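You operate a simulated robot arm through the tools that you are given. There is no shell and no other tool. Be economical: measure what you need, move in short steps, check, and stop when the job is done.

You run a simulated two-armed robot. Do the job below in one go: nothing can be reset, and whatever is moved stays where it is left.

## Task
On the middle table, fold the blue cloth in half, so that its two long edges meet.

The check looks at the end state, three seconds after you hand in, the way a careful person would. Anything else that was tipped, shoved, dropped, spilled or broken makes it a failure. Flat cloth is picked up by pressing the open fingertips on it (5 to 10 N) and closing them slowly along it; thin cloth reads only 2 to 8 mm in the jaws.

## Robot
Two 7-joint arms with two-finger parallel grippers on one trunk, on a base that drives. Base frame: it is fixed to the floor where the robot stands at the start and does not move with it; the origin is under the middle of the robot, x ahead of it, y to its left, z up; the surface under the hand at the start is at about z = 0.8. Units: m, degrees, N and s.
The left shoulder is at the start at [0.071, 0.156, 1.005], the right one opposite. Places, roughly: middle table [0.7, 0, 0.8]. Payload 3.91 kg a hand.
The tool frame of a hand sits at the grasp point between the pads (the TCP): z along the fingers, y along the line on which they close. The tips reach 0.03 m beyond it. The gripper opens to 0.11 m. The fingers are 0.02 m wide and 0.01 m thick; the gripper's body (0.048 by 0.112 m) begins 0.055 m behind the TCP.
Orientation is that of the tool frame in the base frame, as [roll, pitch, yaw] about the fixed x, y, z axes, in that order (R = Rz(yaw) Ry(pitch) Rx(roll)). With the fingers straight down and closing along the base's y, the tool's x points along the base's -x, its y along +y and its z along -z.

## Interface
- The arms move only by the tool step_arm. It takes "left_targets", "right_targets" or both (then of equal length, played together; a hand with none holds still); each is one flat list of numbers, 7 for each row, row after row: the shift along the tool's x, y, z in cm, then the turn, a rotation vector about the tool's x, y, z in degrees, then the closure, from 0 (fully open) to 1 (shut). In form: [tx, ty, tz, ax, ay, az, fingers, tx, ty, tz, ax, ay, az, fingers, ...]. A call has 1 to 20 rows; each row shifts and turns the commanded pose from where the row before left it, along the tool's axes as they then stand. Each row takes 0.2 s and may step no farther than 0.05 m and 8.6 degrees from the row before; otherwise, or with a gripper value out of range, the whole call is refused. Where a pose cannot be reached the arm comes as near as it can. A force on the tool above 40 N (or 10 N above the force at the start of the call, whichever is more), or a blocked arm, ends the call early, and 0.2 s more pass. Each finger travels about 0.108 m/s and halts on what it meets, pressing with about 39 N; the grip force reading is that of the motor and also rises with nothing between the fingers. The clock runs only during rows and for 0.2 s after the last one: add rows that do not move to give the fingers time. It gives the time, the measured TCP pose, the force on the tool (base axes), the opening and the grip force at its end, in the units of the frame above (readings bear some noise), with the torque about the TCP (base axes, N m) and any sound that the robot's microphone picked up.
- Cameras (640 x 400 px; columns grow to the right, rows downward): "scene" is now at [0.1396, 0.0055, 1.238]; the picture's right is [0.07, -1.00, -0.00], its down [-0.52, -0.04, -0.85] and it looks along [0.85, 0.06, -0.52] (base axes); focal length 214 px, centre (320, 200). "left" rides on the left gripper at [0.072, -0.017, -0.103] in its tool frame; the picture's right is [0.23, 0.97, 0.00], its down [-0.76, 0.18, -0.62] and it looks along [-0.61, 0.14, 0.78] (tool axes); focal length 222 px, centre (320, 200). "right" rides on the right gripper at [0.072, 0.017, -0.103] in its tool frame; the picture's right is [-0.23, 0.97, 0.00], its down [-0.76, -0.18, -0.62] and it looks along [-0.61, -0.14, 0.78] (tool axes); focal length 222 px, centre (320, 200). There is no depth. A picture from a camera that has moved, and an enlarged one, comes with that camera's place and axes in the base frame and with its lens.
- capture(camera): a new picture of that camera. It takes no simulated time.
- move_column(by): slides the trunk up (or, below 0, down) by that many m; the arms and the scene camera ride with it, the base frame stays. It gives what a move gives, with no picture.
- drive_base(legs): drives the robot by 1 to 6 legs, each [ahead, left, turn to the left] in m, m and degrees, along the robot's own axes; the way and the turn of a leg run together, so that a leg with both is an arc; at most 1.5 m and 180 degrees a leg. The arms and the cameras ride along, it lands a little off, and it stops where it bumps. It gives what a move gives.
- turn_head(pan, tilt): turns the head with the scene camera to pan (to the left, within 86 degrees either way) and tilt (down, from -29 to 69), counted from straight ahead of the robot. It gives what a move gives.
- inspect(camera, box): a new picture of the part [left, top, right, bottom] of that camera's present view, enlarged. It takes no simulated time.
- job_done(): hands the job in; it is judged then, once.

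Work in short steps. Places have to be worked out from the pictures, the camera data and where the tool is seen: move nearer, look again, correct. Check each grasp and each placing, and mend what went wrong. You have 120 turns and 88 pictures in all, those below and enlarged ones among them. Open the grippers and draw the arms clear of the work before you hand the job in, unless the task says otherwise; then end with one line.

The tools are called after "Request:" by a JSON object that holds its "api" and its "payload". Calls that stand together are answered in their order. step_arm: Moves the arms, as the interface text tells. Its arguments: {"type":"object","properties":{"left_targets":{"type":"array","items":{"type":"number"}},"right_targets":{"type":"array","items":{"type":"number"}}},"required":[]} The other tools are called the same way: move_column (by) slides the trunk up or down; drive_base (legs) drives the base; turn_head (pan, tilt) turns the head that bears the scene camera; capture (camera) takes a picture; inspect (camera, box) takes an enlarged picture of a part of a camera's view; job_done () hands the job in.

At the start:

```text
time_s: 0.0
left_position: [0.7363, 0.0633, 1.0439]
left_ee_rot: [179.9, 0.0, 180.0]
left_force: [0.3, -0.3, 0.0]
left_moment: [0.0, 0.01, -0.01]
left_width: 0.1102
left_finger_force: 0.0
right_position: [0.6718, -0.5318, 1.0165]
right_ee_rot: [180.0, -0.1, 180.0]
right_force: [0.6, 0.4, 0.1]
right_moment: [-0.01, 0.03, -0.01]
right_width: 0.1101
right_finger_force: 0.1
trunk travel left (down, up): [-0.45, 0.49]
robot x, y, heading: [-0.0003, 0.002, 0.0]
head pan, tilt: [4.3, 31.2]
```

scene: 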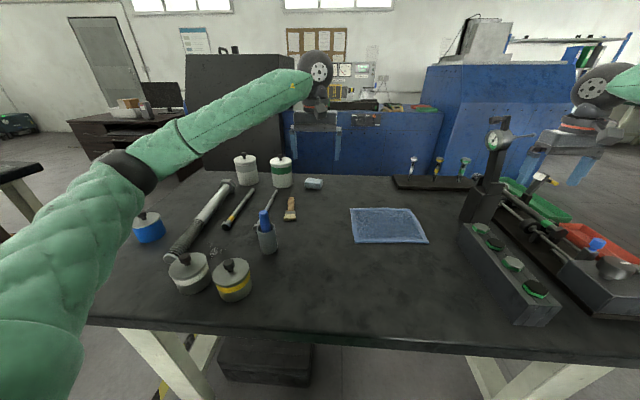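
right: 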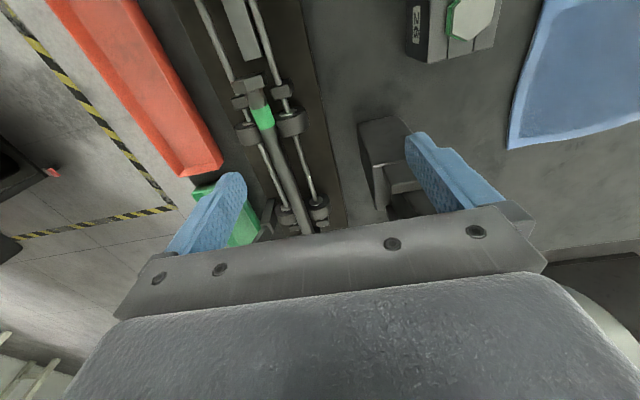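
left: 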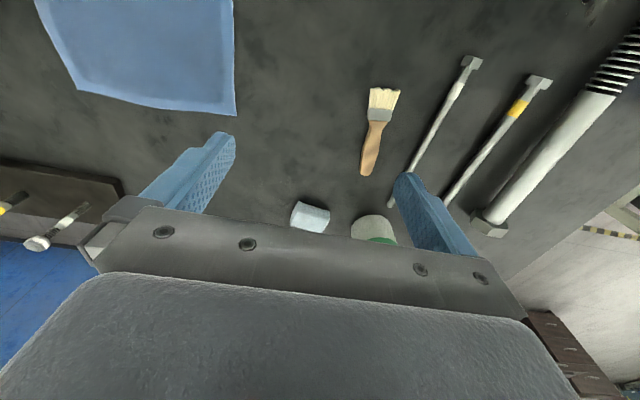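

The blue cloth lies roughly at x 0.62–0.82, y -0.06 to -0.29. I'll take an enlarged view to measure its corners precisely.

Request:
{"api": "inspect", "payload": {"camera": "scene", "box": [330, 190, 450, 265]}}

Request:
{"api": "turn_head", "payload": {"pan": -15, "tilt": 45}}

```text
5.33 times, centred on (390, 228) of scene
camera zoom: at [0.1396, 0.0055, 1.238], right [0.07, -1.0, 0.0], down [-0.52, -0.04, -0.85], along [0.85, 0.06, -0.52], focal length 1144 px, centre (-53, 53)
```

zoom: 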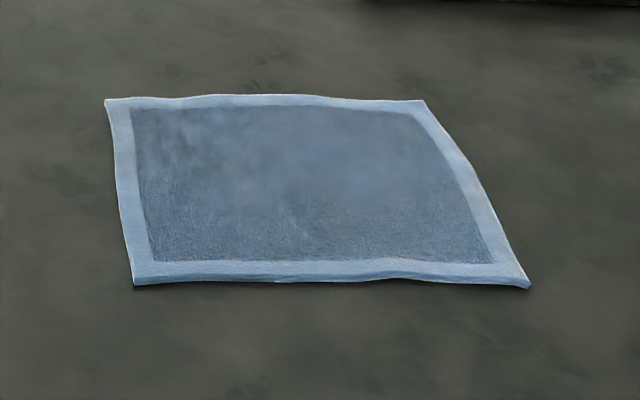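

```text
time_s: 0.8
left_position: [0.7368, 0.0633, 1.0437]
left_ee_rot: [179.9, 0.0, -179.9]
left_force: [0.6, -0.3, -0.5]
left_moment: [0.01, 0.01, -0.01]
left_width: 0.11
left_finger_force: 0.0
right_position: [0.6714, -0.5308, 1.0169]
right_ee_rot: [180.0, 0.0, -179.9]
right_force: [0.8, -0.1, -0.4]
right_moment: [0.01, 0.05, -0.01]
right_width: 0.1101
right_finger_force: 0.0
trunk travel left (down, up): [-0.45, 0.49]
robot x, y, heading: [0.0024, -0.0038, 0.1]
head pan, tilt: [-15.0, 45.0]
```

Corners come out at about A(0.80,-0.06), B(0.82,-0.28), C(0.63,-0.28), D(0.62,-0.065). The long edges run along y, so I plan to fold the far edge toward the near one with both hands. First, the new view.

Request:
{"api": "capture", "payload": {"camera": "scene"}}

```text
83 pictures are left
camera scene: at [0.1286, -0.0222, 1.2173], right [-0.26, -0.97, 0.0], down [-0.68, 0.18, -0.71], along [0.68, -0.18, -0.71], focal length 214 px, centre (320, 200)
```

scene: 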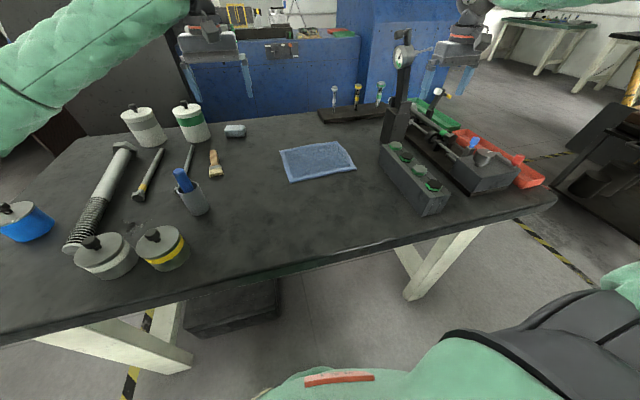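

Cloth and surroundings are clear; the gauge stand is near (0.78,-0.47) and about 0.28 tall. I raise the trunk a little so that the elbows stay well above the tools.

Request:
{"api": "move_column", "payload": {"by": 0.12}}

```text
time_s: 2.3
left_position: [0.7373, 0.0634, 1.1632]
left_ee_rot: [-180.0, 0.0, 179.9]
left_force: [-0.1, 0.7, 0.7]
left_moment: [0.01, 0.0, 0.0]
left_width: 0.11
left_finger_force: 0.0
right_position: [0.6724, -0.5316, 1.1368]
right_ee_rot: [179.9, 0.0, 180.0]
right_force: [0.3, -0.2, -0.4]
right_moment: [0.01, 0.0, 0.0]
right_width: 0.1098
right_finger_force: 0.1
trunk travel left (down, up): [-0.57, 0.37]
robot x, y, heading: [-0.0018, -0.0004, 0.1]
head pan, tilt: [-15.0, 45.0]
```

Now the right hand slides left, clear of the gauge, and both hands turn so the fingers close across the long edges (left yaw 94°, right -86°).

Request:
{"api": "step_arm", "payload": {"left_targets": [0, 0, 0, 0, 0, 8.5, 0, 0, 0, 0, 0, 0, 8.5, 0, 0, 0, 0, 0, 0, 8.5, 0, 0, 0, 0, 0, 0, 8.5, 0, 0, 0, 0, 0, 0, 8.5, 0, 0, 0, 0, 0, 0, 8.5, 0, 0, 0, 0, 0, 0, 8.5, 0, 0, 0, 0, 0, 0, 8.5, 0, 0, 0, 0, 0, 0, 8.5, 0, 0, 0, 0, 0, 0, 8.5, 0.3, 0, 0, 0, 0, 0, 1, 0.5, 0, 0, 0, 0, 0, 0, 0.7, 0, 0, 0, 0, 0, 0, 0.73, 0, 0, 0, 0, 0, 0, 0.73, 0, 0, 0, 0, 0, 0, 0.73, 0, 0, 0, 0, 0, 0, 0.73, 0, 0, 0, 0, 0, 0, 0.73], "right_targets": [0, 4.5, 0, 0, 0, 0, 0, 0, 4.5, 0, 0, 0, 0, 0, 0, 4.5, 0, 0, 0, 0, 0, 0, 4.5, 0, 0, 0, 0, 0, 0, 4.5, 0, 0, 0, 0, 0, 0, 4.5, 0, 0, 0, 0, 0, 0, 0, 0, 0, 0, -8.5, 0, 0, 0, 0, 0, 0, -8.5, 0, 0, 0, 0, 0, 0, -8.5, 0, 0, 0, 0, 0, 0, -8.5, 0.3, 0, 0, 0, 0, 0, -8.5, 0.5, 0, 0, 0, 0, 0, -8.5, 0.7, 0, 0, 0, 0, 0, -8.5, 0.73, 0, 0, 0, 0, 0, -8.5, 0.73, 0, 0, 0, 0, 0, -8.5, 0.73, 0, 0, 0, 0, 0, -8.5, 0.73, 0, 0, 0, 0, 0, -8.5, 0.73]}}

```text
time_s: 5.9
left_position: [0.5846, -0.0066, 1.1611]
left_ee_rot: [-179.9, 0.0, 94.4]
left_force: [0.3, 0.3, -0.3]
left_moment: [0.01, -0.03, -0.02]
left_width: 0.0297
left_finger_force: 0.0
left hand out of reach, approached as far as the arm can: row 8, 9, 10, 11
right_position: [0.6726, -0.2613, 1.1367]
right_ee_rot: [179.9, 0.0, -86.5]
right_force: [0.3, 0.1, -0.7]
right_moment: [0.04, -0.02, 0.02]
right_width: 0.0298
right_finger_force: 0.0
trunk travel left (down, up): [-0.57, 0.37]
robot x, y, heading: [-0.0003, 0.0039, -0.0]
head pan, tilt: [-15.0, 45.0]
```

The left hand came short at that height (now at 0.585,-0.007). Nothing is below either hand there, so I lower both to about z 0.96 and then look.

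Request:
{"api": "step_arm", "payload": {"left_targets": [0, 0, 4, 0, 0, 0, 0.73, 0, 0, 4, 0, 0, 0, 0.73, 0, 0, 4, 0, 0, 0, 0.73, 0, 0, 4, 0, 0, 0, 0.73, 0, 0, 4, 0, 0, 0, 0.73, 0, 0, 0, 0, 0, 0, 0.73], "right_targets": [0, 0, 3.5, 0, 0, 0, 0.73, 0, 0, 3.5, 0, 0, 0, 0.73, 0, 0, 3.5, 0, 0, 0, 0.73, 0, 0, 3.5, 0, 0, 0, 0.73, 0, 0, 3.5, 0, 0, 0, 0.73, 0, 0, 0, 0, 0, 0, 0.73]}}

```text
time_s: 7.3
left_position: [0.5801, -0.0214, 1.0427]
left_ee_rot: [-179.8, 0.0, 94.5]
left_force: [0.1, 0.6, -0.5]
left_moment: [0.02, 0.04, 0.01]
left_width: 0.0296
left_finger_force: 0.0
left hand out of reach, approached as far as the arm can: row 2, 4, 5
right_position: [0.6724, -0.258, 0.961]
right_ee_rot: [179.9, 0.0, -86.5]
right_force: [-1.0, -0.4, 0.8]
right_moment: [0.02, -0.01, 0.01]
right_width: 0.0295
right_finger_force: 0.1
trunk travel left (down, up): [-0.57, 0.37]
robot x, y, heading: [0.003, 0.0009, -0.0]
head pan, tilt: [-15.0, 45.0]
```

The left arm seems to be in an awkward configuration. I look at both arms.

Request:
{"api": "turn_head", "payload": {"pan": 0, "tilt": 30}}

Request:
{"api": "capture", "payload": {"camera": "scene"}}

```text
time_s: 8.1
left_position: [0.5813, -0.0208, 1.0416]
left_ee_rot: [-179.9, 0.0, 94.6]
left_force: [0.1, -0.6, -1.3]
left_moment: [-0.01, 0.02, -0.01]
left_width: 0.0298
left_finger_force: 0.1
right_position: [0.673, -0.2587, 0.961]
right_ee_rot: [180.0, 0.0, -86.4]
right_force: [1.3, 0.6, 0.9]
right_moment: [-0.01, -0.01, 0.02]
right_width: 0.0298
right_finger_force: 0.0
trunk travel left (down, up): [-0.57, 0.37]
robot x, y, heading: [-0.0025, -0.0025, -0.0]
head pan, tilt: [0.0, 30.0]
```

```text
82 pictures are left
camera scene: at [0.1407, -0.0012, 1.3598], right [0.0, -1.0, 0.0], down [-0.5, 0.0, -0.87], along [0.87, 0.0, -0.5], focal length 214 px, centre (320, 200)
```

scene: 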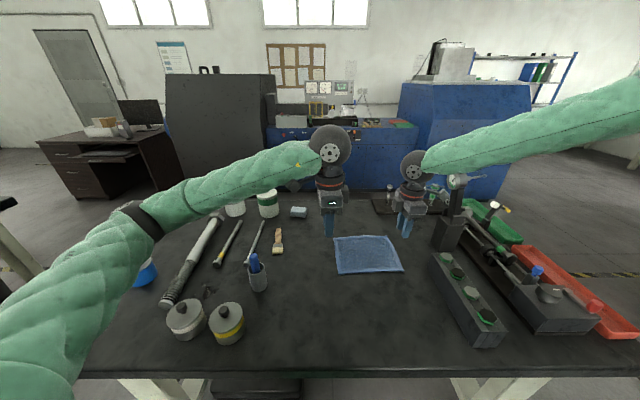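

The elbows point outward. I try turning the left wrist the other way (to yaw about -86°), which may suit its reach across the middle better.

Request:
{"api": "step_arm", "payload": {"left_targets": [0, 0, 0, 0, 0, -8.5, 0.73, 0, 0, 0, 0, 0, -8.5, 0.73, 0, 0, 0, 0, 0, -8.5, 0.73, 0, 0, 0, 0, 0, -8.5, 0.73, 0, 0, 0, 0, 0, -8.5, 0.73, 0, 0, 0, 0, 0, -8.5, 0.73, 0, 0, 0, 0, 0, -8.5, 0.73, 0, 0, 0, 0, 0, -8.5, 0.73, 0, 0, 0, 0, 0, -8.5, 0.73, 0, 0, 0, 0, 0, -8.5, 0.73, 0, 0, 0, 0, 0, -8.5, 0.73, 0, 0, 0, 0, 0, -8.5, 0.73, 0, 0, 0, 0, 0, -8.5, 0.73, 0, 0, 0, 0, 0, -8.5, 0.73, 0, 0, 0, 0, 0, -8.5, 0.73, 0, 0, 0, 0, 0, -8.5, 0.73, 0, 0, 0, 0, 0, -8.5, 0.73, 0, 0, 0, 0, 0, -8.5, 0.73, 0, 0, 0, 0, 0, -8.5, 0.73, 0, 0, 0, 0, 0, -8.5, 0.73]}}

```text
time_s: 12.3
left_position: [0.5785, -0.0195, 1.0405]
left_ee_rot: [180.0, 0.0, -95.9]
left_force: [0.1, 0.1, -0.2]
left_moment: [0.02, 0.03, 0.0]
left_width: 0.0295
left_finger_force: 0.1
right_position: [0.6746, -0.2593, 0.9619]
right_ee_rot: [180.0, 0.0, -86.5]
right_force: [0.8, 0.9, -0.7]
right_moment: [0.03, -0.01, -0.03]
right_width: 0.0297
right_finger_force: 0.0
trunk travel left (down, up): [-0.57, 0.37]
robot x, y, heading: [0.0007, 0.0015, -0.1]
head pan, tilt: [0.0, 30.0]
```

That works freely. I finish the turn to -86° and bring both hands over their pinch points on the far edge at z≈0.95.

Request:
{"api": "step_arm", "payload": {"left_targets": [0, 0, 0, 0, 0, -5, 0.73, 0, 0, 0, 0, 0, -4.6, 0.73, 1.5, -4, 1.8, 0, 0, 0, 0.73, 1.5, -4, 1.8, 0, 0, 0, 0.73, 1.5, -4, 1.8, 0, 0, 0, 0.73, 1.5, -4, 1.8, 0, 0, 0, 0.73, 1.5, -4, 1.8, 0, 0, 0, 0.73, 0, 0, 0, 0, 0, 0, 0.73], "right_targets": [0, 0, 0, 0, 0, 0, 0.73, 0, 0, 0, 0, 0, 0, 0.73, 0.16, -2.4, 0.2, 0, 0, 0, 0.73, 0.16, -2.4, 0.2, 0, 0, 0, 0.73, 0.16, -2.4, 0.2, 0, 0, 0, 0.73, 0.16, -2.4, 0.2, 0, 0, 0, 0.73, 0.16, -2.4, 0.2, 0, 0, 0, 0.73, 0, 0, 0, 0, 0, 0, 0.73]}}

Request:
{"api": "capture", "payload": {"camera": "scene"}}

Request:
{"api": "capture", "payload": {"camera": "left"}}

Request:
{"api": "capture", "payload": {"camera": "right"}}

```text
time_s: 14.1
left_position: [0.784, -0.0828, 0.9517]
left_ee_rot: [-180.0, 0.0, -86.4]
left_force: [-0.7, -0.6, -0.3]
left_moment: [0.0, -0.01, 0.0]
left_width: 0.0294
left_finger_force: 0.0
right_position: [0.7923, -0.2607, 0.9538]
right_ee_rot: [179.9, -0.1, -86.5]
right_force: [0.6, 0.0, -0.1]
right_moment: [0.02, 0.0, -0.02]
right_width: 0.03
right_finger_force: 0.1
trunk travel left (down, up): [-0.57, 0.37]
robot x, y, heading: [0.0029, -0.0003, -0.1]
head pan, tilt: [0.0, 30.0]
```

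```text
81 pictures are left
camera scene: at [0.1395, -0.0008, 1.3601], right [0.0, -1.0, 0.0], down [-0.5, 0.0, -0.87], along [0.87, 0.0, -0.5], focal length 214 px, centre (320, 200)
```

scene: 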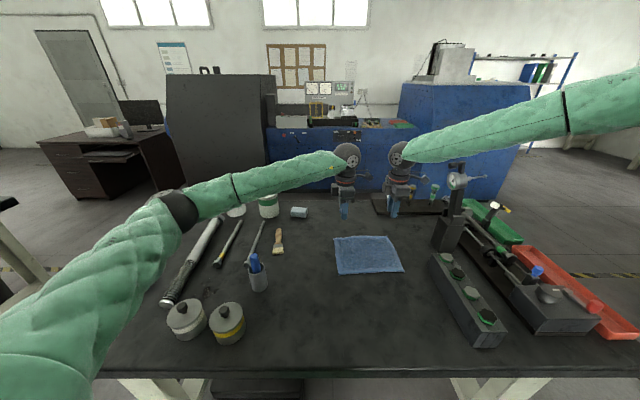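

```text
80 pictures are left
camera left: at [0.8068, -0.1555, 1.0567], right [-0.96, -0.29, 0.0], down [-0.23, 0.75, 0.62], along [-0.18, 0.6, -0.78], focal length 222 px, centre (320, 200)
```

left: 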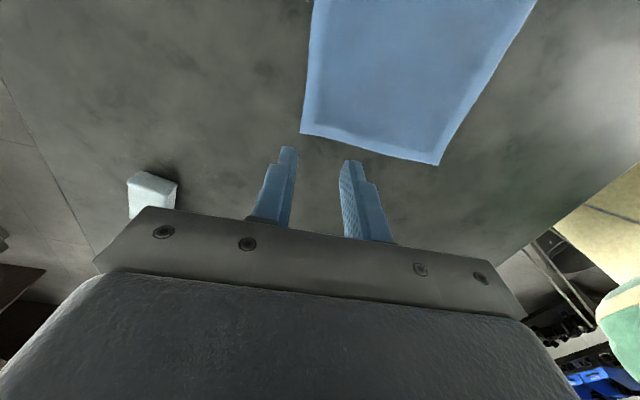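

```text
79 pictures are left
camera right: at [0.7796, -0.3329, 1.0564], right [-0.99, 0.17, 0.0], down [0.13, 0.77, 0.62], along [0.1, 0.61, -0.78], focal length 222 px, centre (320, 200)
```

right: 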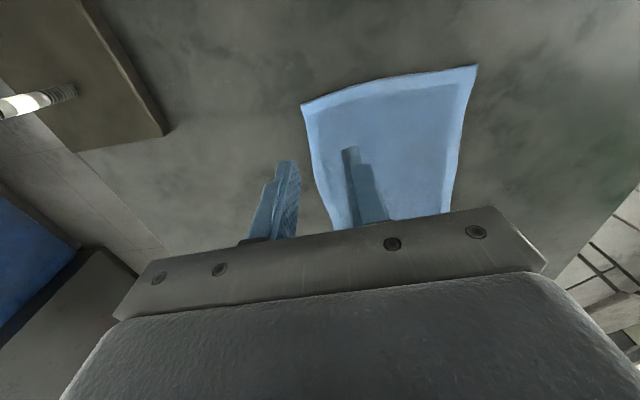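

From the wrist cameras: A≈(0.80,-0.052), B≈(0.813,-0.272). I correct the hands by about 1 cm and lower the tips to about 3 cm above the cloth.

Request:
{"api": "step_arm", "payload": {"left_targets": [-1, 0.3, 0, 0, 0, 0, 0.73, 0, 0, 3, 0, 0, 0, 0.73, 0, 0, 3, 0, 0, 0, 0.73, 0, 0, 3, 0, 0, 0, 0.73, 0, 0, 0, 0, 0, 0, 0.73], "right_targets": [-0.9, 0.3, 0, 0, 0, 0, 0.73, 0, 0, 3, 0, 0, 0, 0.73, 0, 0, 3, 0, 0, 0, 0.73, 0, 0, 3.2, 0, 0, 0, 0.73, 0, 0, 0, 0, 0, 0, 0.73]}}

Request:
{"api": "inspect", "payload": {"camera": "scene", "box": [310, 170, 430, 285]}}

Request:
{"api": "capture", "payload": {"camera": "left"}}

Request:
{"api": "capture", "payload": {"camera": "right"}}

```text
time_s: 15.3
left_position: [0.7802, -0.0717, 0.8612]
left_ee_rot: [-180.0, 0.0, -86.4]
left_force: [-0.6, -0.2, -0.8]
left_moment: [0.0, -0.03, 0.0]
left_width: 0.0297
left_finger_force: 0.0
right_position: [0.7884, -0.2522, 0.8596]
right_ee_rot: [-180.0, 0.0, -86.5]
right_force: [-0.4, 0.1, 0.4]
right_moment: [-0.01, -0.03, 0.0]
right_width: 0.0294
right_finger_force: 0.0
trunk travel left (down, up): [-0.57, 0.37]
robot x, y, heading: [-0.0022, -0.0025, 0.1]
head pan, tilt: [0.0, 30.0]
```

```text
3.48 times, centred on (370, 228) of scene
camera zoom: at [0.1397, -0.0012, 1.36], right [0.0, -1.0, 0.0], down [-0.5, 0.0, -0.87], along [0.87, 0.0, -0.5], focal length 746 px, centre (146, 104)
```

zoom: 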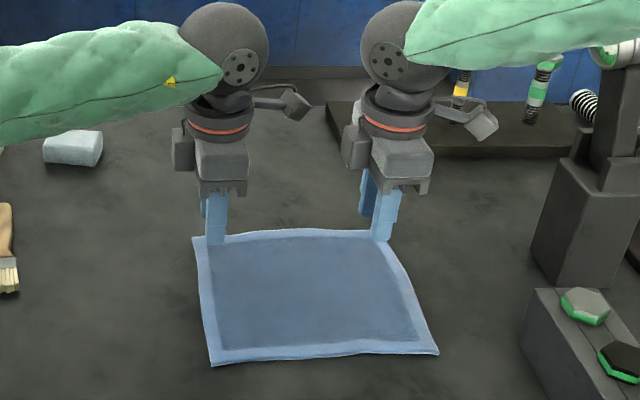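

```text
77 pictures are left
camera left: at [0.8033, -0.1445, 0.9663], right [-0.96, -0.29, 0.0], down [-0.23, 0.75, 0.62], along [-0.18, 0.6, -0.78], focal length 222 px, centre (320, 200)
```

left: 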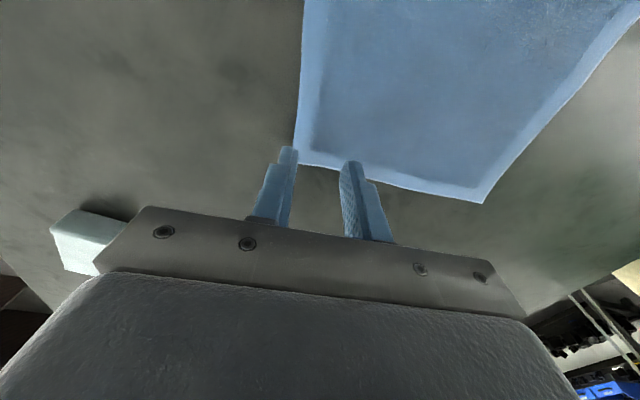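

```text
76 pictures are left
camera right: at [0.7741, -0.3242, 0.9629], right [-0.99, 0.17, 0.0], down [0.13, 0.77, 0.62], along [0.1, 0.61, -0.78], focal length 222 px, centre (320, 200)
```

right: 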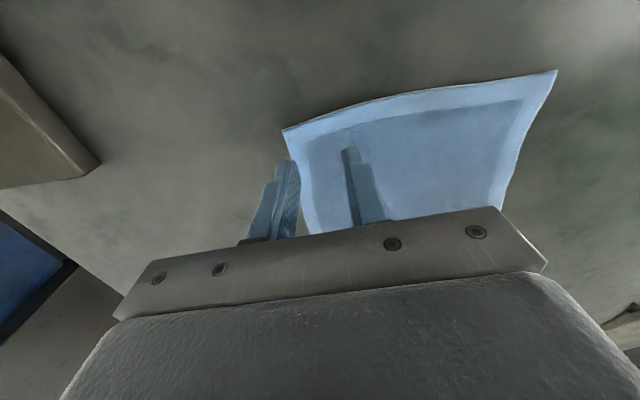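

The edges lie 18 mm (left) and 22 mm (right) from the hand centres. I shift inward a little so that both fingertips land on the cloth, then come down to just above it.

Request:
{"api": "step_arm", "payload": {"left_targets": [0, 0.7, 0, 0, 0, 0, 0.73, 0, 0, 1.2, 0, 0, 0, 0.73, 0, 0, 0.8, 0, 0, 0, 0.73, 0, 0, 0, 0, 0, 0, 0.73], "right_targets": [0, 0.4, 0, 0, 0, 0, 0.73, 0, 0, 1.2, 0, 0, 0, 0.73, 0, 0, 0.8, 0, 0, 0, 0.73, 0, 0, 0, 0, 0, 0, 0.73]}}

```text
time_s: 16.3
left_position: [0.7726, -0.0715, 0.8416]
left_ee_rot: [-180.0, 0.0, -86.4]
left_force: [-1.0, 0.3, -0.6]
left_moment: [-0.02, -0.01, -0.01]
left_width: 0.0297
left_finger_force: 0.1
right_position: [0.7844, -0.2515, 0.8394]
right_ee_rot: [-179.9, 0.0, -86.5]
right_force: [0.3, 0.0, 0.2]
right_moment: [0.02, -0.02, -0.02]
right_width: 0.0294
right_finger_force: 0.0
trunk travel left (down, up): [-0.57, 0.37]
robot x, y, heading: [-0.001, 0.0058, 0.3]
head pan, tilt: [0.0, 30.0]
```

Still no contact (tips about z 0.81); I creep down 6 mm.

Request:
{"api": "step_arm", "payload": {"left_targets": [0, 0, 0.3, 0, 0, 0, 0.73, 0, 0, 0.3, 0, 0, 0, 0.73, 0, 0, 0, 0, 0, 0, 0.73], "right_targets": [0, 0, 0.3, 0, 0, 0, 0.73, 0, 0, 0.2, 0, 0, 0, 0.73, 0, 0, 0, 0, 0, 0, 0.73]}}

```text
time_s: 17.1
left_position: [0.7722, -0.0733, 0.8351]
left_ee_rot: [179.9, 0.0, -86.4]
left_force: [0.0, 0.3, 0.2]
left_moment: [0.04, 0.03, 0.03]
left_width: 0.0297
left_finger_force: 0.0
right_position: [0.7851, -0.2512, 0.8334]
right_ee_rot: [-180.0, 0.0, -86.5]
right_force: [-1.2, -0.1, 1.5]
right_moment: [0.01, 0.01, 0.02]
right_width: 0.0297
right_finger_force: 0.2
trunk travel left (down, up): [-0.57, 0.37]
robot x, y, heading: [-0.0023, 0.0026, 0.4]
head pan, tilt: [0.0, 30.0]
```

Right may be just touching (1.5 N). I go 3 mm further on the left, 2 mm on the right.

Request:
{"api": "step_arm", "payload": {"left_targets": [0, 0, 0.2, 0, 0, 0, 0.73, 0, 0, 0.2, 0, 0, 0, 0.73, 0, 0, 0, 0, 0, 0, 0.73], "right_targets": [0, 0, 0.1, 0, 0, 0, 0.73, 0, 0, 0.1, 0, 0, 0, 0.73, 0, 0, 0, 0, 0, 0, 0.73]}}

```text
time_s: 17.9
left_position: [0.7724, -0.0727, 0.8333]
left_ee_rot: [-179.9, -0.1, -86.4]
left_force: [0.5, 0.0, 15.8]
left_moment: [0.02, 0.03, -0.03]
left_width: 0.0297
left_finger_force: 0.1
right_position: [0.7828, -0.2519, 0.8327]
right_ee_rot: [-179.9, 0.0, -86.4]
right_force: [1.4, 0.8, 4.4]
right_moment: [0.02, -0.04, -0.04]
right_width: 0.03
right_finger_force: 0.0
trunk travel left (down, up): [-0.57, 0.37]
robot x, y, heading: [-0.0001, 0.0032, -0.2]
head pan, tilt: [0.0, 30.0]
```

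Contact: left presses 16 N, right 4 N. I ease the left by 1 mm, press the right 0.5 mm more, then check.

Request:
{"api": "step_arm", "payload": {"left_targets": [0, 0, -0.1, 0, 0, 0, 0.73, 0, 0, 0, 0, 0, 0, 0.73], "right_targets": [0, 0, 0.05, 0, 0, 0, 0.73, 0, 0, 0, 0, 0, 0, 0.73]}}

```text
time_s: 18.5
left_position: [0.772, -0.073, 0.834]
left_ee_rot: [-179.9, 0.1, -86.4]
left_force: [2.6, -1.7, 14.5]
left_moment: [-0.04, -0.02, 0.05]
left_width: 0.0296
left_finger_force: 0.0
right_position: [0.7834, -0.2521, 0.8329]
right_ee_rot: [-179.9, 0.0, -86.5]
right_force: [0.0, 1.5, 8.1]
right_moment: [0.08, -0.01, 0.03]
right_width: 0.0297
right_finger_force: 0.2
trunk travel left (down, up): [-0.57, 0.37]
robot x, y, heading: [-0.0009, 0.0035, 0.1]
head pan, tilt: [0.0, 30.0]
```

Left still 14.5 N, so I raise it 0.7 mm more, then close both slowly along the cloth.

Request:
{"api": "step_arm", "payload": {"left_targets": [0, 0, -0.07, 0, 0, 0, 0.73, 0, 0, 0, 0, 0, 0, 0.73, 0, 0, 0, 0, 0, 0, 0.76, 0, 0, 0, 0, 0, 0, 0.79, 0, 0, 0, 0, 0, 0, 0.82, 0, 0, 0, 0, 0, 0, 0.85, 0, 0, 0, 0, 0, 0, 0.88, 0, 0, 0, 0, 0, 0, 0.91, 0, 0, 0, 0, 0, 0, 0.94, 0, 0, 0, 0, 0, 0, 0.97, 0, 0, 0, 0, 0, 0, 1, 0, 0, 0, 0, 0, 0, 1, 0, 0, 0, 0, 0, 0, 1], "right_targets": [0, 0, 0, 0, 0, 0, 0.73, 0, 0, 0, 0, 0, 0, 0.73, 0, 0, 0, 0, 0, 0, 0.76, 0, 0, 0, 0, 0, 0, 0.79, 0, 0, 0, 0, 0, 0, 0.82, 0, 0, 0, 0, 0, 0, 0.85, 0, 0, 0, 0, 0, 0, 0.88, 0, 0, 0, 0, 0, 0, 0.91, 0, 0, 0, 0, 0, 0, 0.94, 0, 0, 0, 0, 0, 0, 0.97, 0, 0, 0, 0, 0, 0, 1, 0, 0, 0, 0, 0, 0, 1, 0, 0, 0, 0, 0, 0, 1]}}

Request:
{"api": "inspect", "payload": {"camera": "scene", "box": [310, 170, 430, 285]}}

```text
time_s: 21.3
left_position: [0.7718, -0.0733, 0.834]
left_ee_rot: [180.0, 0.1, -86.4]
left_force: [-0.6, -0.5, 8.7]
left_moment: [0.0, -0.03, -0.07]
left_width: 0.0037
left_finger_force: 38.8
right_position: [0.7847, -0.2523, 0.8337]
right_ee_rot: [179.9, 0.0, -86.5]
right_force: [-0.1, 1.8, 10.4]
right_moment: [0.04, 0.01, 0.01]
right_width: 0.0037
right_finger_force: 39.4
trunk travel left (down, up): [-0.57, 0.37]
robot x, y, heading: [0.0013, 0.0011, -0.0]
head pan, tilt: [0.0, 30.0]
```

```text
3.48 times, centred on (370, 228) of scene
camera zoom: at [0.1392, -0.0008, 1.3601], right [0.0, -1.0, 0.0], down [-0.5, 0.0, -0.87], along [0.87, 0.0, -0.5], focal length 746 px, centre (146, 104)
```

zoom: 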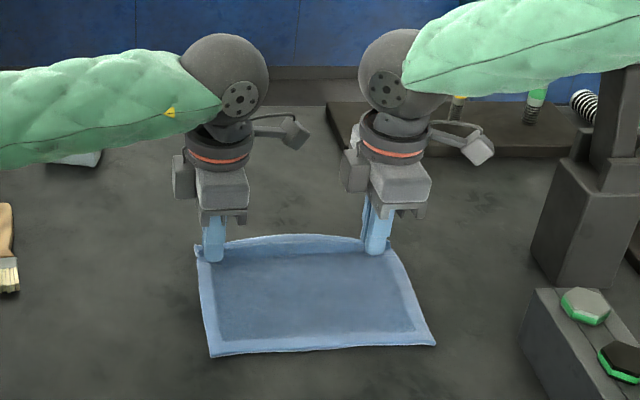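

Both hands read 3.7 mm: cloth held. I lift 5 cm and move 2 cm toward the robot, and look.

Request:
{"api": "step_arm", "payload": {"left_targets": [0, 0, -1.5, 0, 0, 0, 1, 0, 0, -1.5, 0, 0, 0, 1, 0, 1, -1.2, 0, 0, 0, 1, 0, 1, -1, 0, 0, 0, 1, 0, 0, 0, 0, 0, 0, 1], "right_targets": [0, 0, -1.5, 0, 0, 0, 1, 0, 0, -1.5, 0, 0, 0, 1, 0, 1, -1.2, 0, 0, 0, 1, 0, 1, -1, 0, 0, 0, 1, 0, 0, 0, 0, 0, 0, 1]}}

Request:
{"api": "inspect", "payload": {"camera": "scene", "box": [310, 170, 430, 285]}}

Request:
{"api": "capture", "payload": {"camera": "left"}}

Request:
{"api": "capture", "payload": {"camera": "right"}}

```text
time_s: 22.5
left_position: [0.7538, -0.0719, 0.8836]
left_ee_rot: [179.9, 0.1, -86.5]
left_force: [0.3, -1.8, -0.1]
left_moment: [-0.05, -0.02, -0.04]
left_width: 0.0035
left_finger_force: 39.1
right_position: [0.7652, -0.2541, 0.8843]
right_ee_rot: [179.9, 0.0, -86.5]
right_force: [-0.6, 0.8, -0.1]
right_moment: [0.04, 0.01, 0.01]
right_width: 0.0032
right_finger_force: 39.3
trunk travel left (down, up): [-0.57, 0.37]
robot x, y, heading: [0.0013, 0.0017, -0.0]
head pan, tilt: [0.0, 30.0]
```

```text
3.48 times, centred on (370, 228) of scene
camera zoom: at [0.1414, -0.0013, 1.3597], right [0.0, -1.0, 0.0], down [-0.5, 0.0, -0.87], along [0.87, 0.0, -0.5], focal length 746 px, centre (146, 104)
```

zoom: 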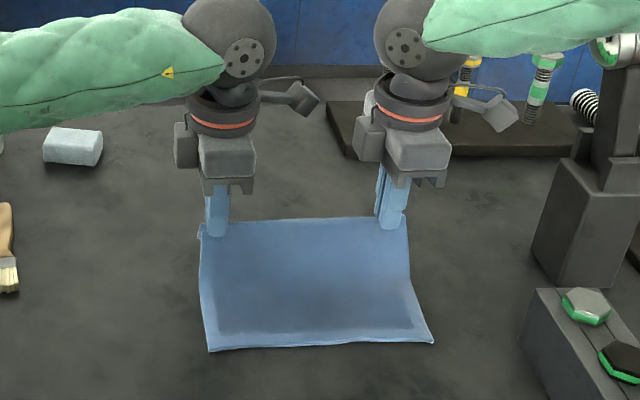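

```text
73 pictures are left
camera left: at [0.777, -0.1452, 0.9883], right [-0.96, -0.29, 0.0], down [-0.22, 0.75, 0.62], along [-0.18, 0.6, -0.78], focal length 222 px, centre (320, 200)
```

left: 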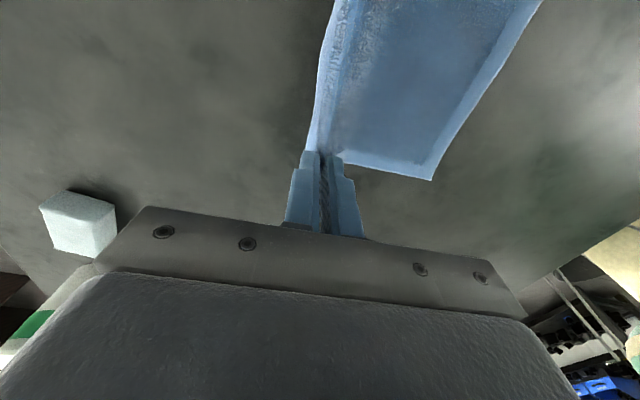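

```text
72 pictures are left
camera right: at [0.7523, -0.3274, 0.9867], right [-0.99, 0.17, 0.0], down [0.13, 0.77, 0.62], along [0.1, 0.61, -0.78], focal length 222 px, centre (320, 200)
```

right: 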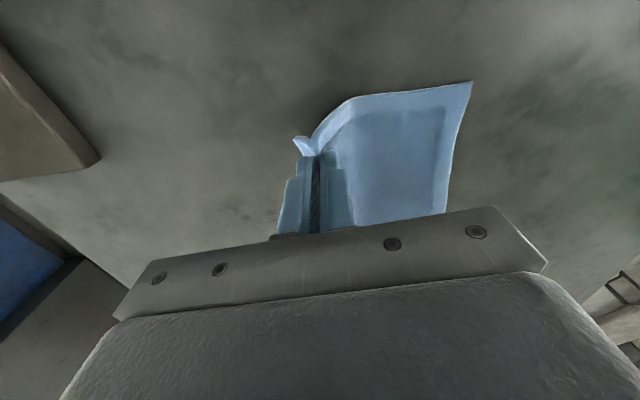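

The grip holds, but about 12 mm of edge plus a 26 mm ruck sits outside the jaws, which would end up as a Z-fold. Before folding I lay it back down and spread it, then regrasp with a much smaller pinch right at the edge.

Request:
{"api": "step_arm", "payload": {"left_targets": [0, -1, 1.2, 0, 0, 0, 1, 0, -1, 1.3, 0, 0, 0, 1, 0, 0, 1.5, 0, 0, 0, 1, 0, 0, 0.9, 0, 0, 0, 1, 0, 0, 0, 0, 0, 0, 1, 0, 0, 0, 0, 0, 0, 0.95, 0, 0, 0, 0, 0, 0, 0.9, 0, 0, 0, 0, 0, 0, 0.85, 0, 0, 0, 0, 0, 0, 0.8, 0, 0, 0, 0, 0, 0, 0.75, 0, 0, 0, 0, 0, 0, 0.72, 0, 0, 0, 0, 0, 0, 0.72], "right_targets": [0, -1, 1.2, 0, 0, 0, 1, 0, -1, 1.3, 0, 0, 0, 1, 0, 0, 1.5, 0, 0, 0, 1, 0, 0, 1, 0, 0, 0, 1, 0, 0, 0, 0, 0, 0, 1, 0, 0, 0, 0, 0, 0, 0.95, 0, 0, 0, 0, 0, 0, 0.9, 0, 0, 0, 0, 0, 0, 0.85, 0, 0, 0, 0, 0, 0, 0.8, 0, 0, 0, 0, 0, 0, 0.75, 0, 0, 0, 0, 0, 0, 0.72, 0, 0, 0, 0, 0, 0, 0.72]}}

Request:
{"api": "capture", "payload": {"camera": "left"}}

Request:
{"api": "capture", "payload": {"camera": "right"}}

Request:
{"api": "inspect", "payload": {"camera": "scene", "box": [310, 170, 430, 285]}}

```text
time_s: 25.1
left_position: [0.7728, -0.0728, 0.8354]
left_ee_rot: [-180.0, 0.0, -86.4]
left_force: [-0.9, 0.5, -0.4]
left_moment: [0.01, 0.0, 0.02]
left_width: 0.0306
left_finger_force: 0.0
right_position: [0.7835, -0.2533, 0.8333]
right_ee_rot: [-180.0, 0.0, -86.6]
right_force: [-0.7, 0.7, 2.4]
right_moment: [0.01, -0.02, 0.01]
right_width: 0.0295
right_finger_force: 0.1
trunk travel left (down, up): [-0.57, 0.37]
robot x, y, heading: [-0.0014, -0.0043, -0.1]
head pan, tilt: [0.0, 30.0]
```

```text
71 pictures are left
camera left: at [0.7957, -0.1444, 0.9405], right [-0.96, -0.29, 0.0], down [-0.22, 0.75, 0.62], along [-0.18, 0.6, -0.78], focal length 222 px, centre (320, 200)
```

left: 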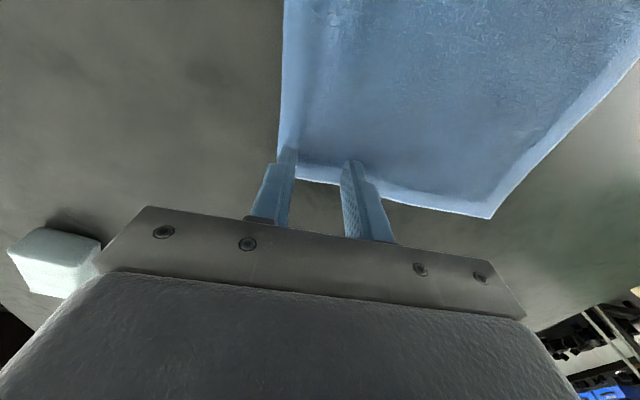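

```text
70 pictures are left
camera right: at [0.7717, -0.326, 0.9368], right [-0.99, 0.17, 0.0], down [0.13, 0.77, 0.62], along [0.1, 0.61, -0.78], focal length 222 px, centre (320, 200)
```

right: 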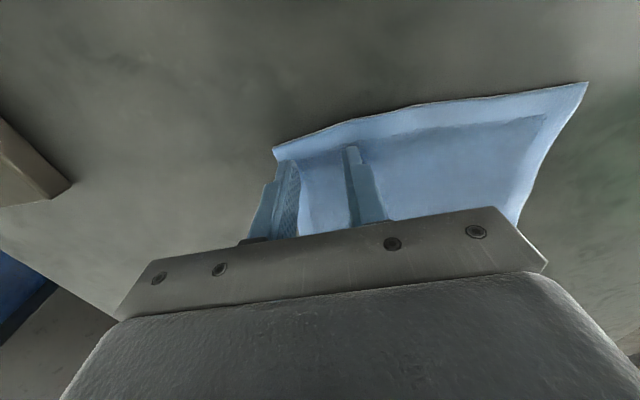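

```text
3.48 times, centred on (370, 228) of scene
camera zoom: at [0.1404, -0.0011, 1.3599], right [0.0, -1.0, 0.0], down [-0.5, 0.0, -0.87], along [0.87, 0.0, -0.5], focal length 746 px, centre (146, 104)
```

zoom: 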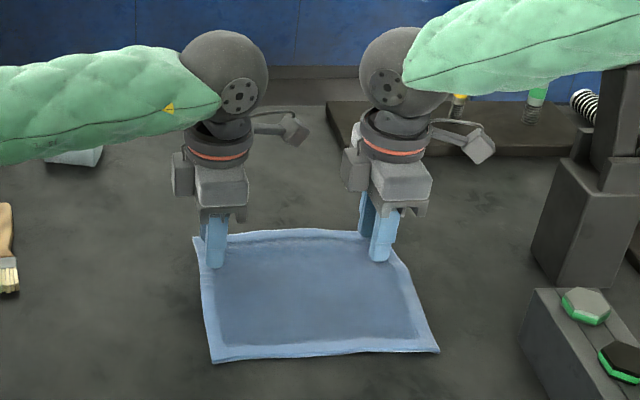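

Cloth is back flat. I raise both hands 2 cm and look at the edge.

Request:
{"api": "step_arm", "payload": {"left_targets": [0, 0, -2, 0, 0, 0, 0.72, 0, 0, 0, 0, 0, 0, 0.82, 0, 0, 0, 0, 0, 0, 0.82], "right_targets": [0, 0, -2, 0, 0, 0, 0.72, 0, 0, 0, 0, 0, 0, 0.82, 0, 0, 0, 0, 0, 0, 0.82]}}

Request:
{"api": "inspect", "payload": {"camera": "left", "box": [220, 100, 540, 300]}}

Request:
{"api": "inspect", "payload": {"camera": "right", "box": [220, 60, 540, 260]}}

```text
time_s: 25.9
left_position: [0.7717, -0.0735, 0.8559]
left_ee_rot: [180.0, 0.1, -86.3]
left_force: [-0.7, 0.1, 0.2]
left_moment: [-0.02, -0.04, -0.01]
left_width: 0.0198
left_finger_force: 0.0
right_position: [0.7837, -0.2538, 0.8554]
right_ee_rot: [-179.9, 0.1, -86.5]
right_force: [-0.7, -0.4, -0.1]
right_moment: [0.01, 0.01, -0.01]
right_width: 0.0198
right_finger_force: 0.0
trunk travel left (down, up): [-0.57, 0.37]
robot x, y, heading: [0.0011, -0.0044, -0.1]
head pan, tilt: [0.0, 30.0]
```

```text
2.00 times, centred on (380, 200) of left
camera zoom: at [0.7952, -0.1442, 0.9609], right [-0.96, -0.29, 0.0], down [-0.23, 0.75, 0.62], along [-0.18, 0.6, -0.78], focal length 444 px, centre (200, 200)
```

zoom: 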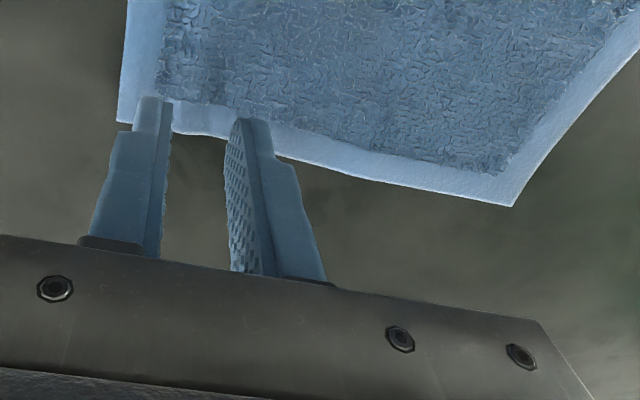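

```text
2.00 times, centred on (380, 160) of right
camera zoom: at [0.7705, -0.3273, 0.9574], right [-0.99, 0.17, 0.0], down [0.13, 0.77, 0.62], along [0.1, 0.61, -0.78], focal length 444 px, centre (200, 280)
```

zoom: 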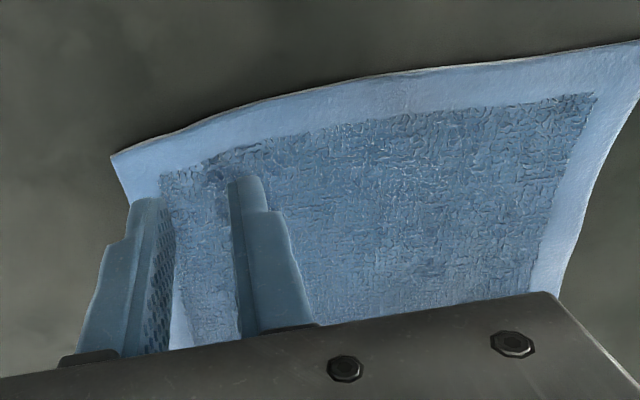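

Edge near the hands: x≈0.803 (left), 0.812 (right). I shift out so the outer fingers sit just beyond the edge with a 2 cm opening, tilt 5° so the outer finger is lower, and descend 1.5 cm.

Request:
{"api": "step_arm", "payload": {"left_targets": [0, -2.8, 0, 0, 0, 0, 0.82, 0, 0, 0, -5, 0, 0, 0.82, 0, 0, 1.5, 0, 0, 0, 0.82, 0, 0, 0, 0, 0, 0, 0.82], "right_targets": [0, -2.5, 0, 0, 0, 0, 0.82, 0, 0, 0, -5, 0, 0, 0.82, 0, 0, 1.5, 0, 0, 0, 0.82, 0, 0, 0, 0, 0, 0, 0.82]}}

Request:
{"api": "inspect", "payload": {"camera": "left", "box": [220, 100, 540, 300]}}

Request:
{"api": "inspect", "payload": {"camera": "right", "box": [220, 60, 540, 260]}}

```text
time_s: 26.9
left_position: [0.7991, -0.071, 0.842]
left_ee_rot: [175.0, 0.0, -86.5]
left_force: [0.0, -0.7, -0.4]
left_moment: [0.02, -0.01, 0.02]
left_width: 0.0197
left_finger_force: 0.1
right_position: [0.8089, -0.2507, 0.838]
right_ee_rot: [174.9, 0.0, -86.6]
right_force: [-0.2, 1.1, 0.7]
right_moment: [0.01, -0.01, 0.0]
right_width: 0.0197
right_finger_force: 0.2
trunk travel left (down, up): [-0.57, 0.37]
robot x, y, heading: [0.0022, 0.0007, -0.4]
head pan, tilt: [0.0, 30.0]
```

```text
2.00 times, centred on (380, 200) of left
camera zoom: at [0.8309, -0.1423, 0.9444], right [-0.95, -0.29, 0.09], down [-0.17, 0.75, 0.64], along [-0.25, 0.59, -0.77], focal length 444 px, centre (200, 200)
```

zoom: 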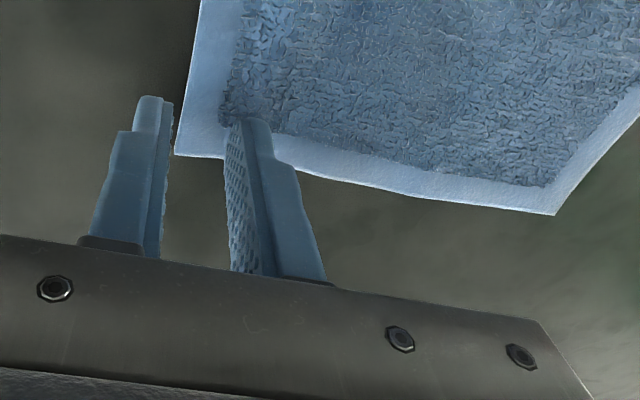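

```text
2.00 times, centred on (380, 160) of right
camera zoom: at [0.8041, -0.3234, 0.942], right [-0.98, 0.17, 0.09], down [0.18, 0.77, 0.61], along [0.04, 0.61, -0.79], focal length 444 px, centre (200, 280)
```

zoom: 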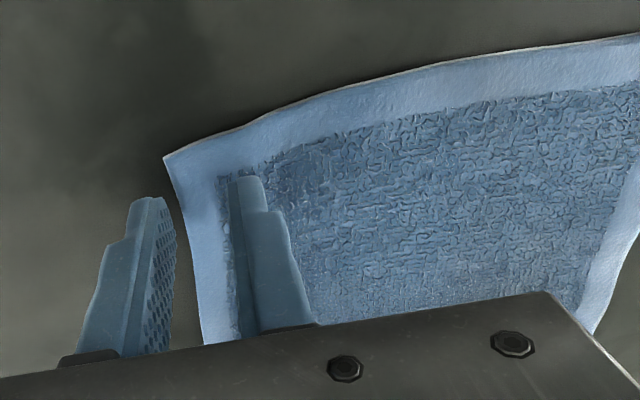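

Just as wanted: outer fingers beyond the edge, inner ones over the hem. I creep down.

Request:
{"api": "step_arm", "payload": {"left_targets": [0, 0, 0.4, 0, 0, 0, 0.82, 0, 0, 0.3, 0, 0, 0, 0.82, 0, 0, 0, 0, 0, 0, 0.82], "right_targets": [0, 0, 0.2, 0, 0, 0, 0.82, 0, 0, 0.2, 0, 0, 0, 0.82, 0, 0, 0, 0, 0, 0, 0.82]}}

```text
time_s: 27.7
left_position: [0.7991, -0.0712, 0.8345]
left_ee_rot: [175.0, 0.0, -86.4]
left_force: [0.4, 0.1, 0.3]
left_moment: [0.01, -0.01, 0.02]
left_width: 0.0198
left_finger_force: 0.1
right_position: [0.8078, -0.2507, 0.835]
right_ee_rot: [175.0, 0.0, -86.5]
right_force: [-0.1, 0.2, 0.1]
right_moment: [0.0, 0.0, -0.02]
right_width: 0.0199
right_finger_force: 0.0
trunk travel left (down, up): [-0.57, 0.37]
robot x, y, heading: [0.0015, -0.0003, 0.2]
head pan, tilt: [0.0, 30.0]
```

No contact yet; down 2 mm more.

Request:
{"api": "step_arm", "payload": {"left_targets": [0, 0, 0.2, 0, 0, 0, 0.82, 0, 0, 0, 0, 0, 0, 0.82], "right_targets": [0, 0, 0.2, 0, 0, 0, 0.82, 0, 0, 0, 0, 0, 0, 0.82]}}

```text
time_s: 28.3
left_position: [0.7982, -0.07, 0.8334]
left_ee_rot: [175.0, 0.1, -86.3]
left_force: [0.1, -0.2, 1.7]
left_moment: [-0.01, 0.03, 0.02]
left_width: 0.0195
left_finger_force: 0.0
right_position: [0.808, -0.2515, 0.8338]
right_ee_rot: [175.0, 0.0, -86.5]
right_force: [0.5, -0.8, 0.6]
right_moment: [0.0, 0.04, -0.01]
right_width: 0.02
right_finger_force: 0.5
trunk travel left (down, up): [-0.57, 0.37]
robot x, y, heading: [-0.0009, -0.0002, 0.0]
head pan, tilt: [0.0, 30.0]
```

Light touch on the left; another 1 mm left and 1.5 mm right.

Request:
{"api": "step_arm", "payload": {"left_targets": [0, 0, 0.1, 0, 0, 0, 0.82, 0, 0, 0, 0, 0, 0, 0.82], "right_targets": [0, 0, 0.15, 0, 0, 0, 0.82, 0, 0, 0, 0, 0, 0, 0.82]}}

```text
time_s: 28.9
left_position: [0.7979, -0.0706, 0.8314]
left_ee_rot: [175.1, 0.0, -86.4]
left_force: [0.7, 0.8, 5.5]
left_moment: [0.05, 0.08, -0.04]
left_width: 0.0199
left_finger_force: 0.1
right_position: [0.8078, -0.25, 0.8325]
right_ee_rot: [175.1, 0.0, -86.5]
right_force: [0.3, 0.6, 3.1]
right_moment: [0.03, 0.0, -0.02]
right_width: 0.0198
right_finger_force: 0.0
trunk travel left (down, up): [-0.57, 0.37]
robot x, y, heading: [0.0004, 0.0035, 0.1]
head pan, tilt: [0.0, 30.0]
```

Contact 3–5 N, probably mostly the outer fingers. I take back 3° of tilt so that the inner fingers press the hem, and check.

Request:
{"api": "step_arm", "payload": {"left_targets": [0, 0, 0, 3, 0, 0, 0.82, 0, 0, 0, 0, 0, 0, 0.82], "right_targets": [0, 0, 0.05, 3, 0, 0, 0.82, 0, 0, 0, 0, 0, 0, 0.82]}}

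```text
time_s: 29.5
left_position: [0.7979, -0.0707, 0.8331]
left_ee_rot: [178.1, 0.0, -86.4]
left_force: [-1.3, 0.5, 8.2]
left_moment: [-0.01, 0.18, 0.0]
left_width: 0.0207
left_finger_force: 1.2
right_position: [0.806, -0.2503, 0.8332]
right_ee_rot: [178.0, 0.0, -86.6]
right_force: [-0.4, -0.1, 7.1]
right_moment: [-0.04, 0.05, -0.02]
right_width: 0.0201
right_finger_force: 0.5
trunk travel left (down, up): [-0.57, 0.37]
robot x, y, heading: [-0.0033, -0.0002, -0.1]
head pan, tilt: [0.0, 30.0]
```

Force 7–8 N and the moment shows the inner fingers bearing on the cloth. I close slowly.

Request:
{"api": "step_arm", "payload": {"left_targets": [0, 0, 0, 0, 0, 0, 0.84, 0, 0, 0, 0, 0, 0, 0.86, 0, 0, 0, 0, 0, 0, 0.88, 0, 0, 0, 0, 0, 0, 0.9, 0, 0, 0, 0, 0, 0, 0.92, 0, 0, 0, 0, 0, 0, 0.94, 0, 0, 0, 0, 0, 0, 0.96, 0, 0, 0, 0, 0, 0, 0.98, 0, 0, 0, 0, 0, 0, 1, 0, 0, 0, 0, 0, 0, 1, 0, 0, 0, 0, 0, 0, 1], "right_targets": [0, 0, 0, 0, 0, 0, 0.84, 0, 0, 0, 0, 0, 0, 0.86, 0, 0, 0, 0, 0, 0, 0.88, 0, 0, 0, 0, 0, 0, 0.9, 0, 0, 0, 0, 0, 0, 0.92, 0, 0, 0, 0, 0, 0, 0.94, 0, 0, 0, 0, 0, 0, 0.96, 0, 0, 0, 0, 0, 0, 0.98, 0, 0, 0, 0, 0, 0, 1, 0, 0, 0, 0, 0, 0, 1, 0, 0, 0, 0, 0, 0, 1]}}

Request:
{"api": "inspect", "payload": {"camera": "left", "box": [220, 100, 540, 300]}}

Request:
{"api": "inspect", "payload": {"camera": "right", "box": [220, 60, 540, 260]}}

```text
time_s: 31.9
left_position: [0.7973, -0.0708, 0.8323]
left_ee_rot: [178.1, 0.1, -86.4]
left_force: [-2.2, -0.5, 13.9]
left_moment: [0.0, 0.12, -0.02]
left_width: 0.0025
left_finger_force: 38.7
right_position: [0.8061, -0.2512, 0.8334]
right_ee_rot: [178.0, 0.0, -86.4]
right_force: [-1.4, -0.1, 8.4]
right_moment: [0.06, 0.05, 0.0]
right_width: 0.0026
right_finger_force: 39.1
trunk travel left (down, up): [-0.57, 0.37]
robot x, y, heading: [-0.0007, -0.0019, 0.2]
head pan, tilt: [0.0, 30.0]
```

```text
2.00 times, centred on (380, 200) of left
camera zoom: at [0.8238, -0.1425, 0.9365], right [-0.96, -0.29, 0.03], down [-0.2, 0.75, 0.63], along [-0.21, 0.59, -0.78], focal length 444 px, centre (200, 200)
```

zoom: 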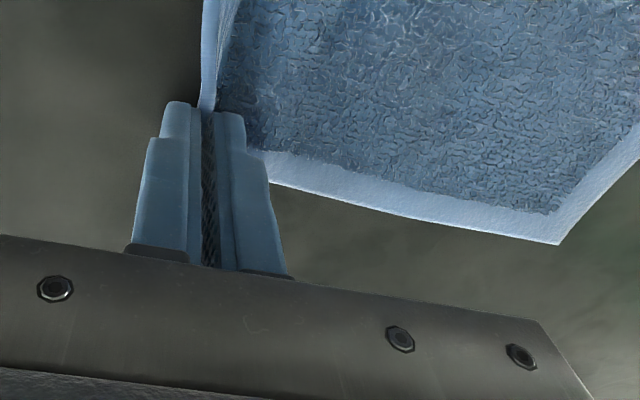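

```text
2.00 times, centred on (380, 160) of right
camera zoom: at [0.7969, -0.3237, 0.9359], right [-0.99, 0.17, 0.03], down [0.15, 0.77, 0.62], along [0.08, 0.61, -0.79], focal length 444 px, centre (200, 280)
```

zoom: 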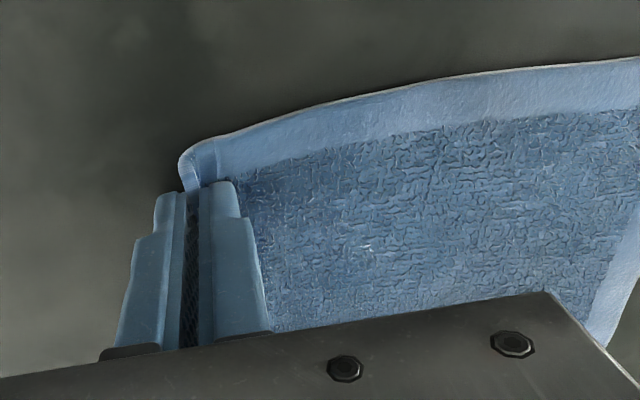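

Both have a small, clean pinch right at the edge (2.5 mm). I lift gently 4 cm while moving 1.5 cm inward and check the hold and near edge.

Request:
{"api": "step_arm", "payload": {"left_targets": [0, 0, -1, 0, 0, 0, 1, 0, 0.3, -1, 0, 0, 0, 1, 0, 0.5, -1, 0, 0, 0, 1, 0, 0.7, -1, 0, 0, 0, 1, 0, 0, 0, 0, 0, 0, 1], "right_targets": [0, 0, -1, 0, 0, 0, 1, 0, 0.3, -1, 0, 0, 0, 1, 0, 0.5, -1, 0, 0, 0, 1, 0, 0.7, -1, 0, 0, 0, 1, 0, 0, 0, 0, 0, 0, 1]}}

Request:
{"api": "inspect", "payload": {"camera": "scene", "box": [310, 170, 430, 285]}}

Request:
{"api": "capture", "payload": {"camera": "right"}}

Request:
{"api": "capture", "payload": {"camera": "left"}}

```text
time_s: 33.1
left_position: [0.786, -0.0723, 0.8724]
left_ee_rot: [178.0, 0.0, -86.4]
left_force: [-0.2, 0.8, -0.7]
left_moment: [-0.02, 0.02, 0.01]
left_width: 0.0025
left_finger_force: 38.6
right_position: [0.7949, -0.2526, 0.8711]
right_ee_rot: [177.8, 0.0, -86.5]
right_force: [0.0, 0.9, -0.1]
right_moment: [0.03, -0.02, 0.04]
right_width: 0.0026
right_finger_force: 38.5
trunk travel left (down, up): [-0.57, 0.37]
robot x, y, heading: [0.0033, -0.0015, -0.2]
head pan, tilt: [0.0, 30.0]
```

```text
3.48 times, centred on (370, 228) of scene
camera zoom: at [0.1415, -0.0011, 1.3597], right [0.0, -1.0, 0.0], down [-0.5, 0.0, -0.87], along [0.87, 0.0, -0.5], focal length 746 px, centre (146, 104)
```

zoom: 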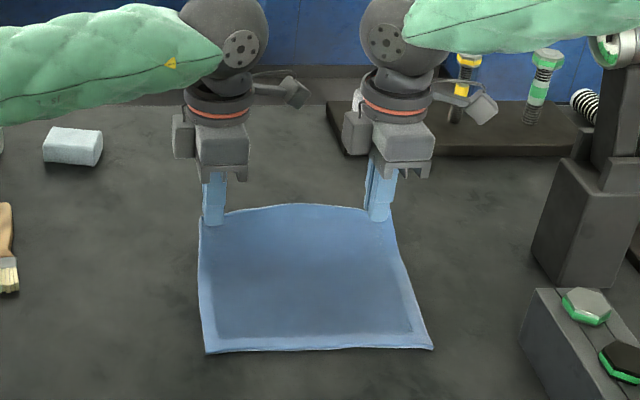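

```text
61 pictures are left
camera right: at [0.785, -0.3251, 0.9739], right [-0.99, 0.17, 0.04], down [0.15, 0.77, 0.62], along [0.08, 0.61, -0.79], focal length 222 px, centre (320, 200)
```

right: 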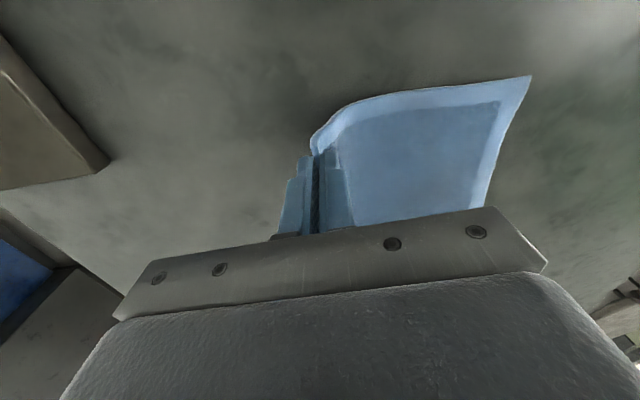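

```text
60 pictures are left
camera left: at [0.8122, -0.1446, 0.9761], right [-0.96, -0.29, 0.04], down [-0.2, 0.75, 0.63], along [-0.21, 0.6, -0.78], focal length 222 px, centre (320, 200)
```

left: 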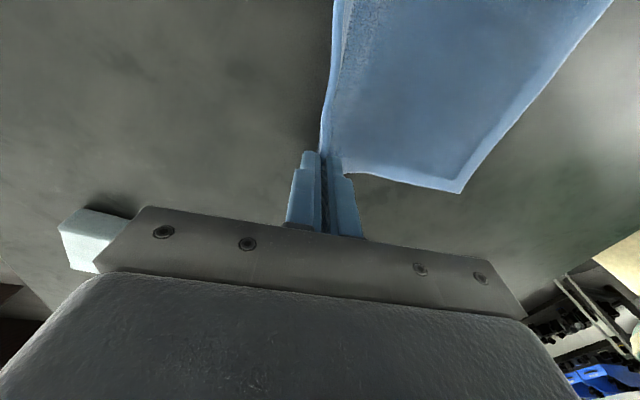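

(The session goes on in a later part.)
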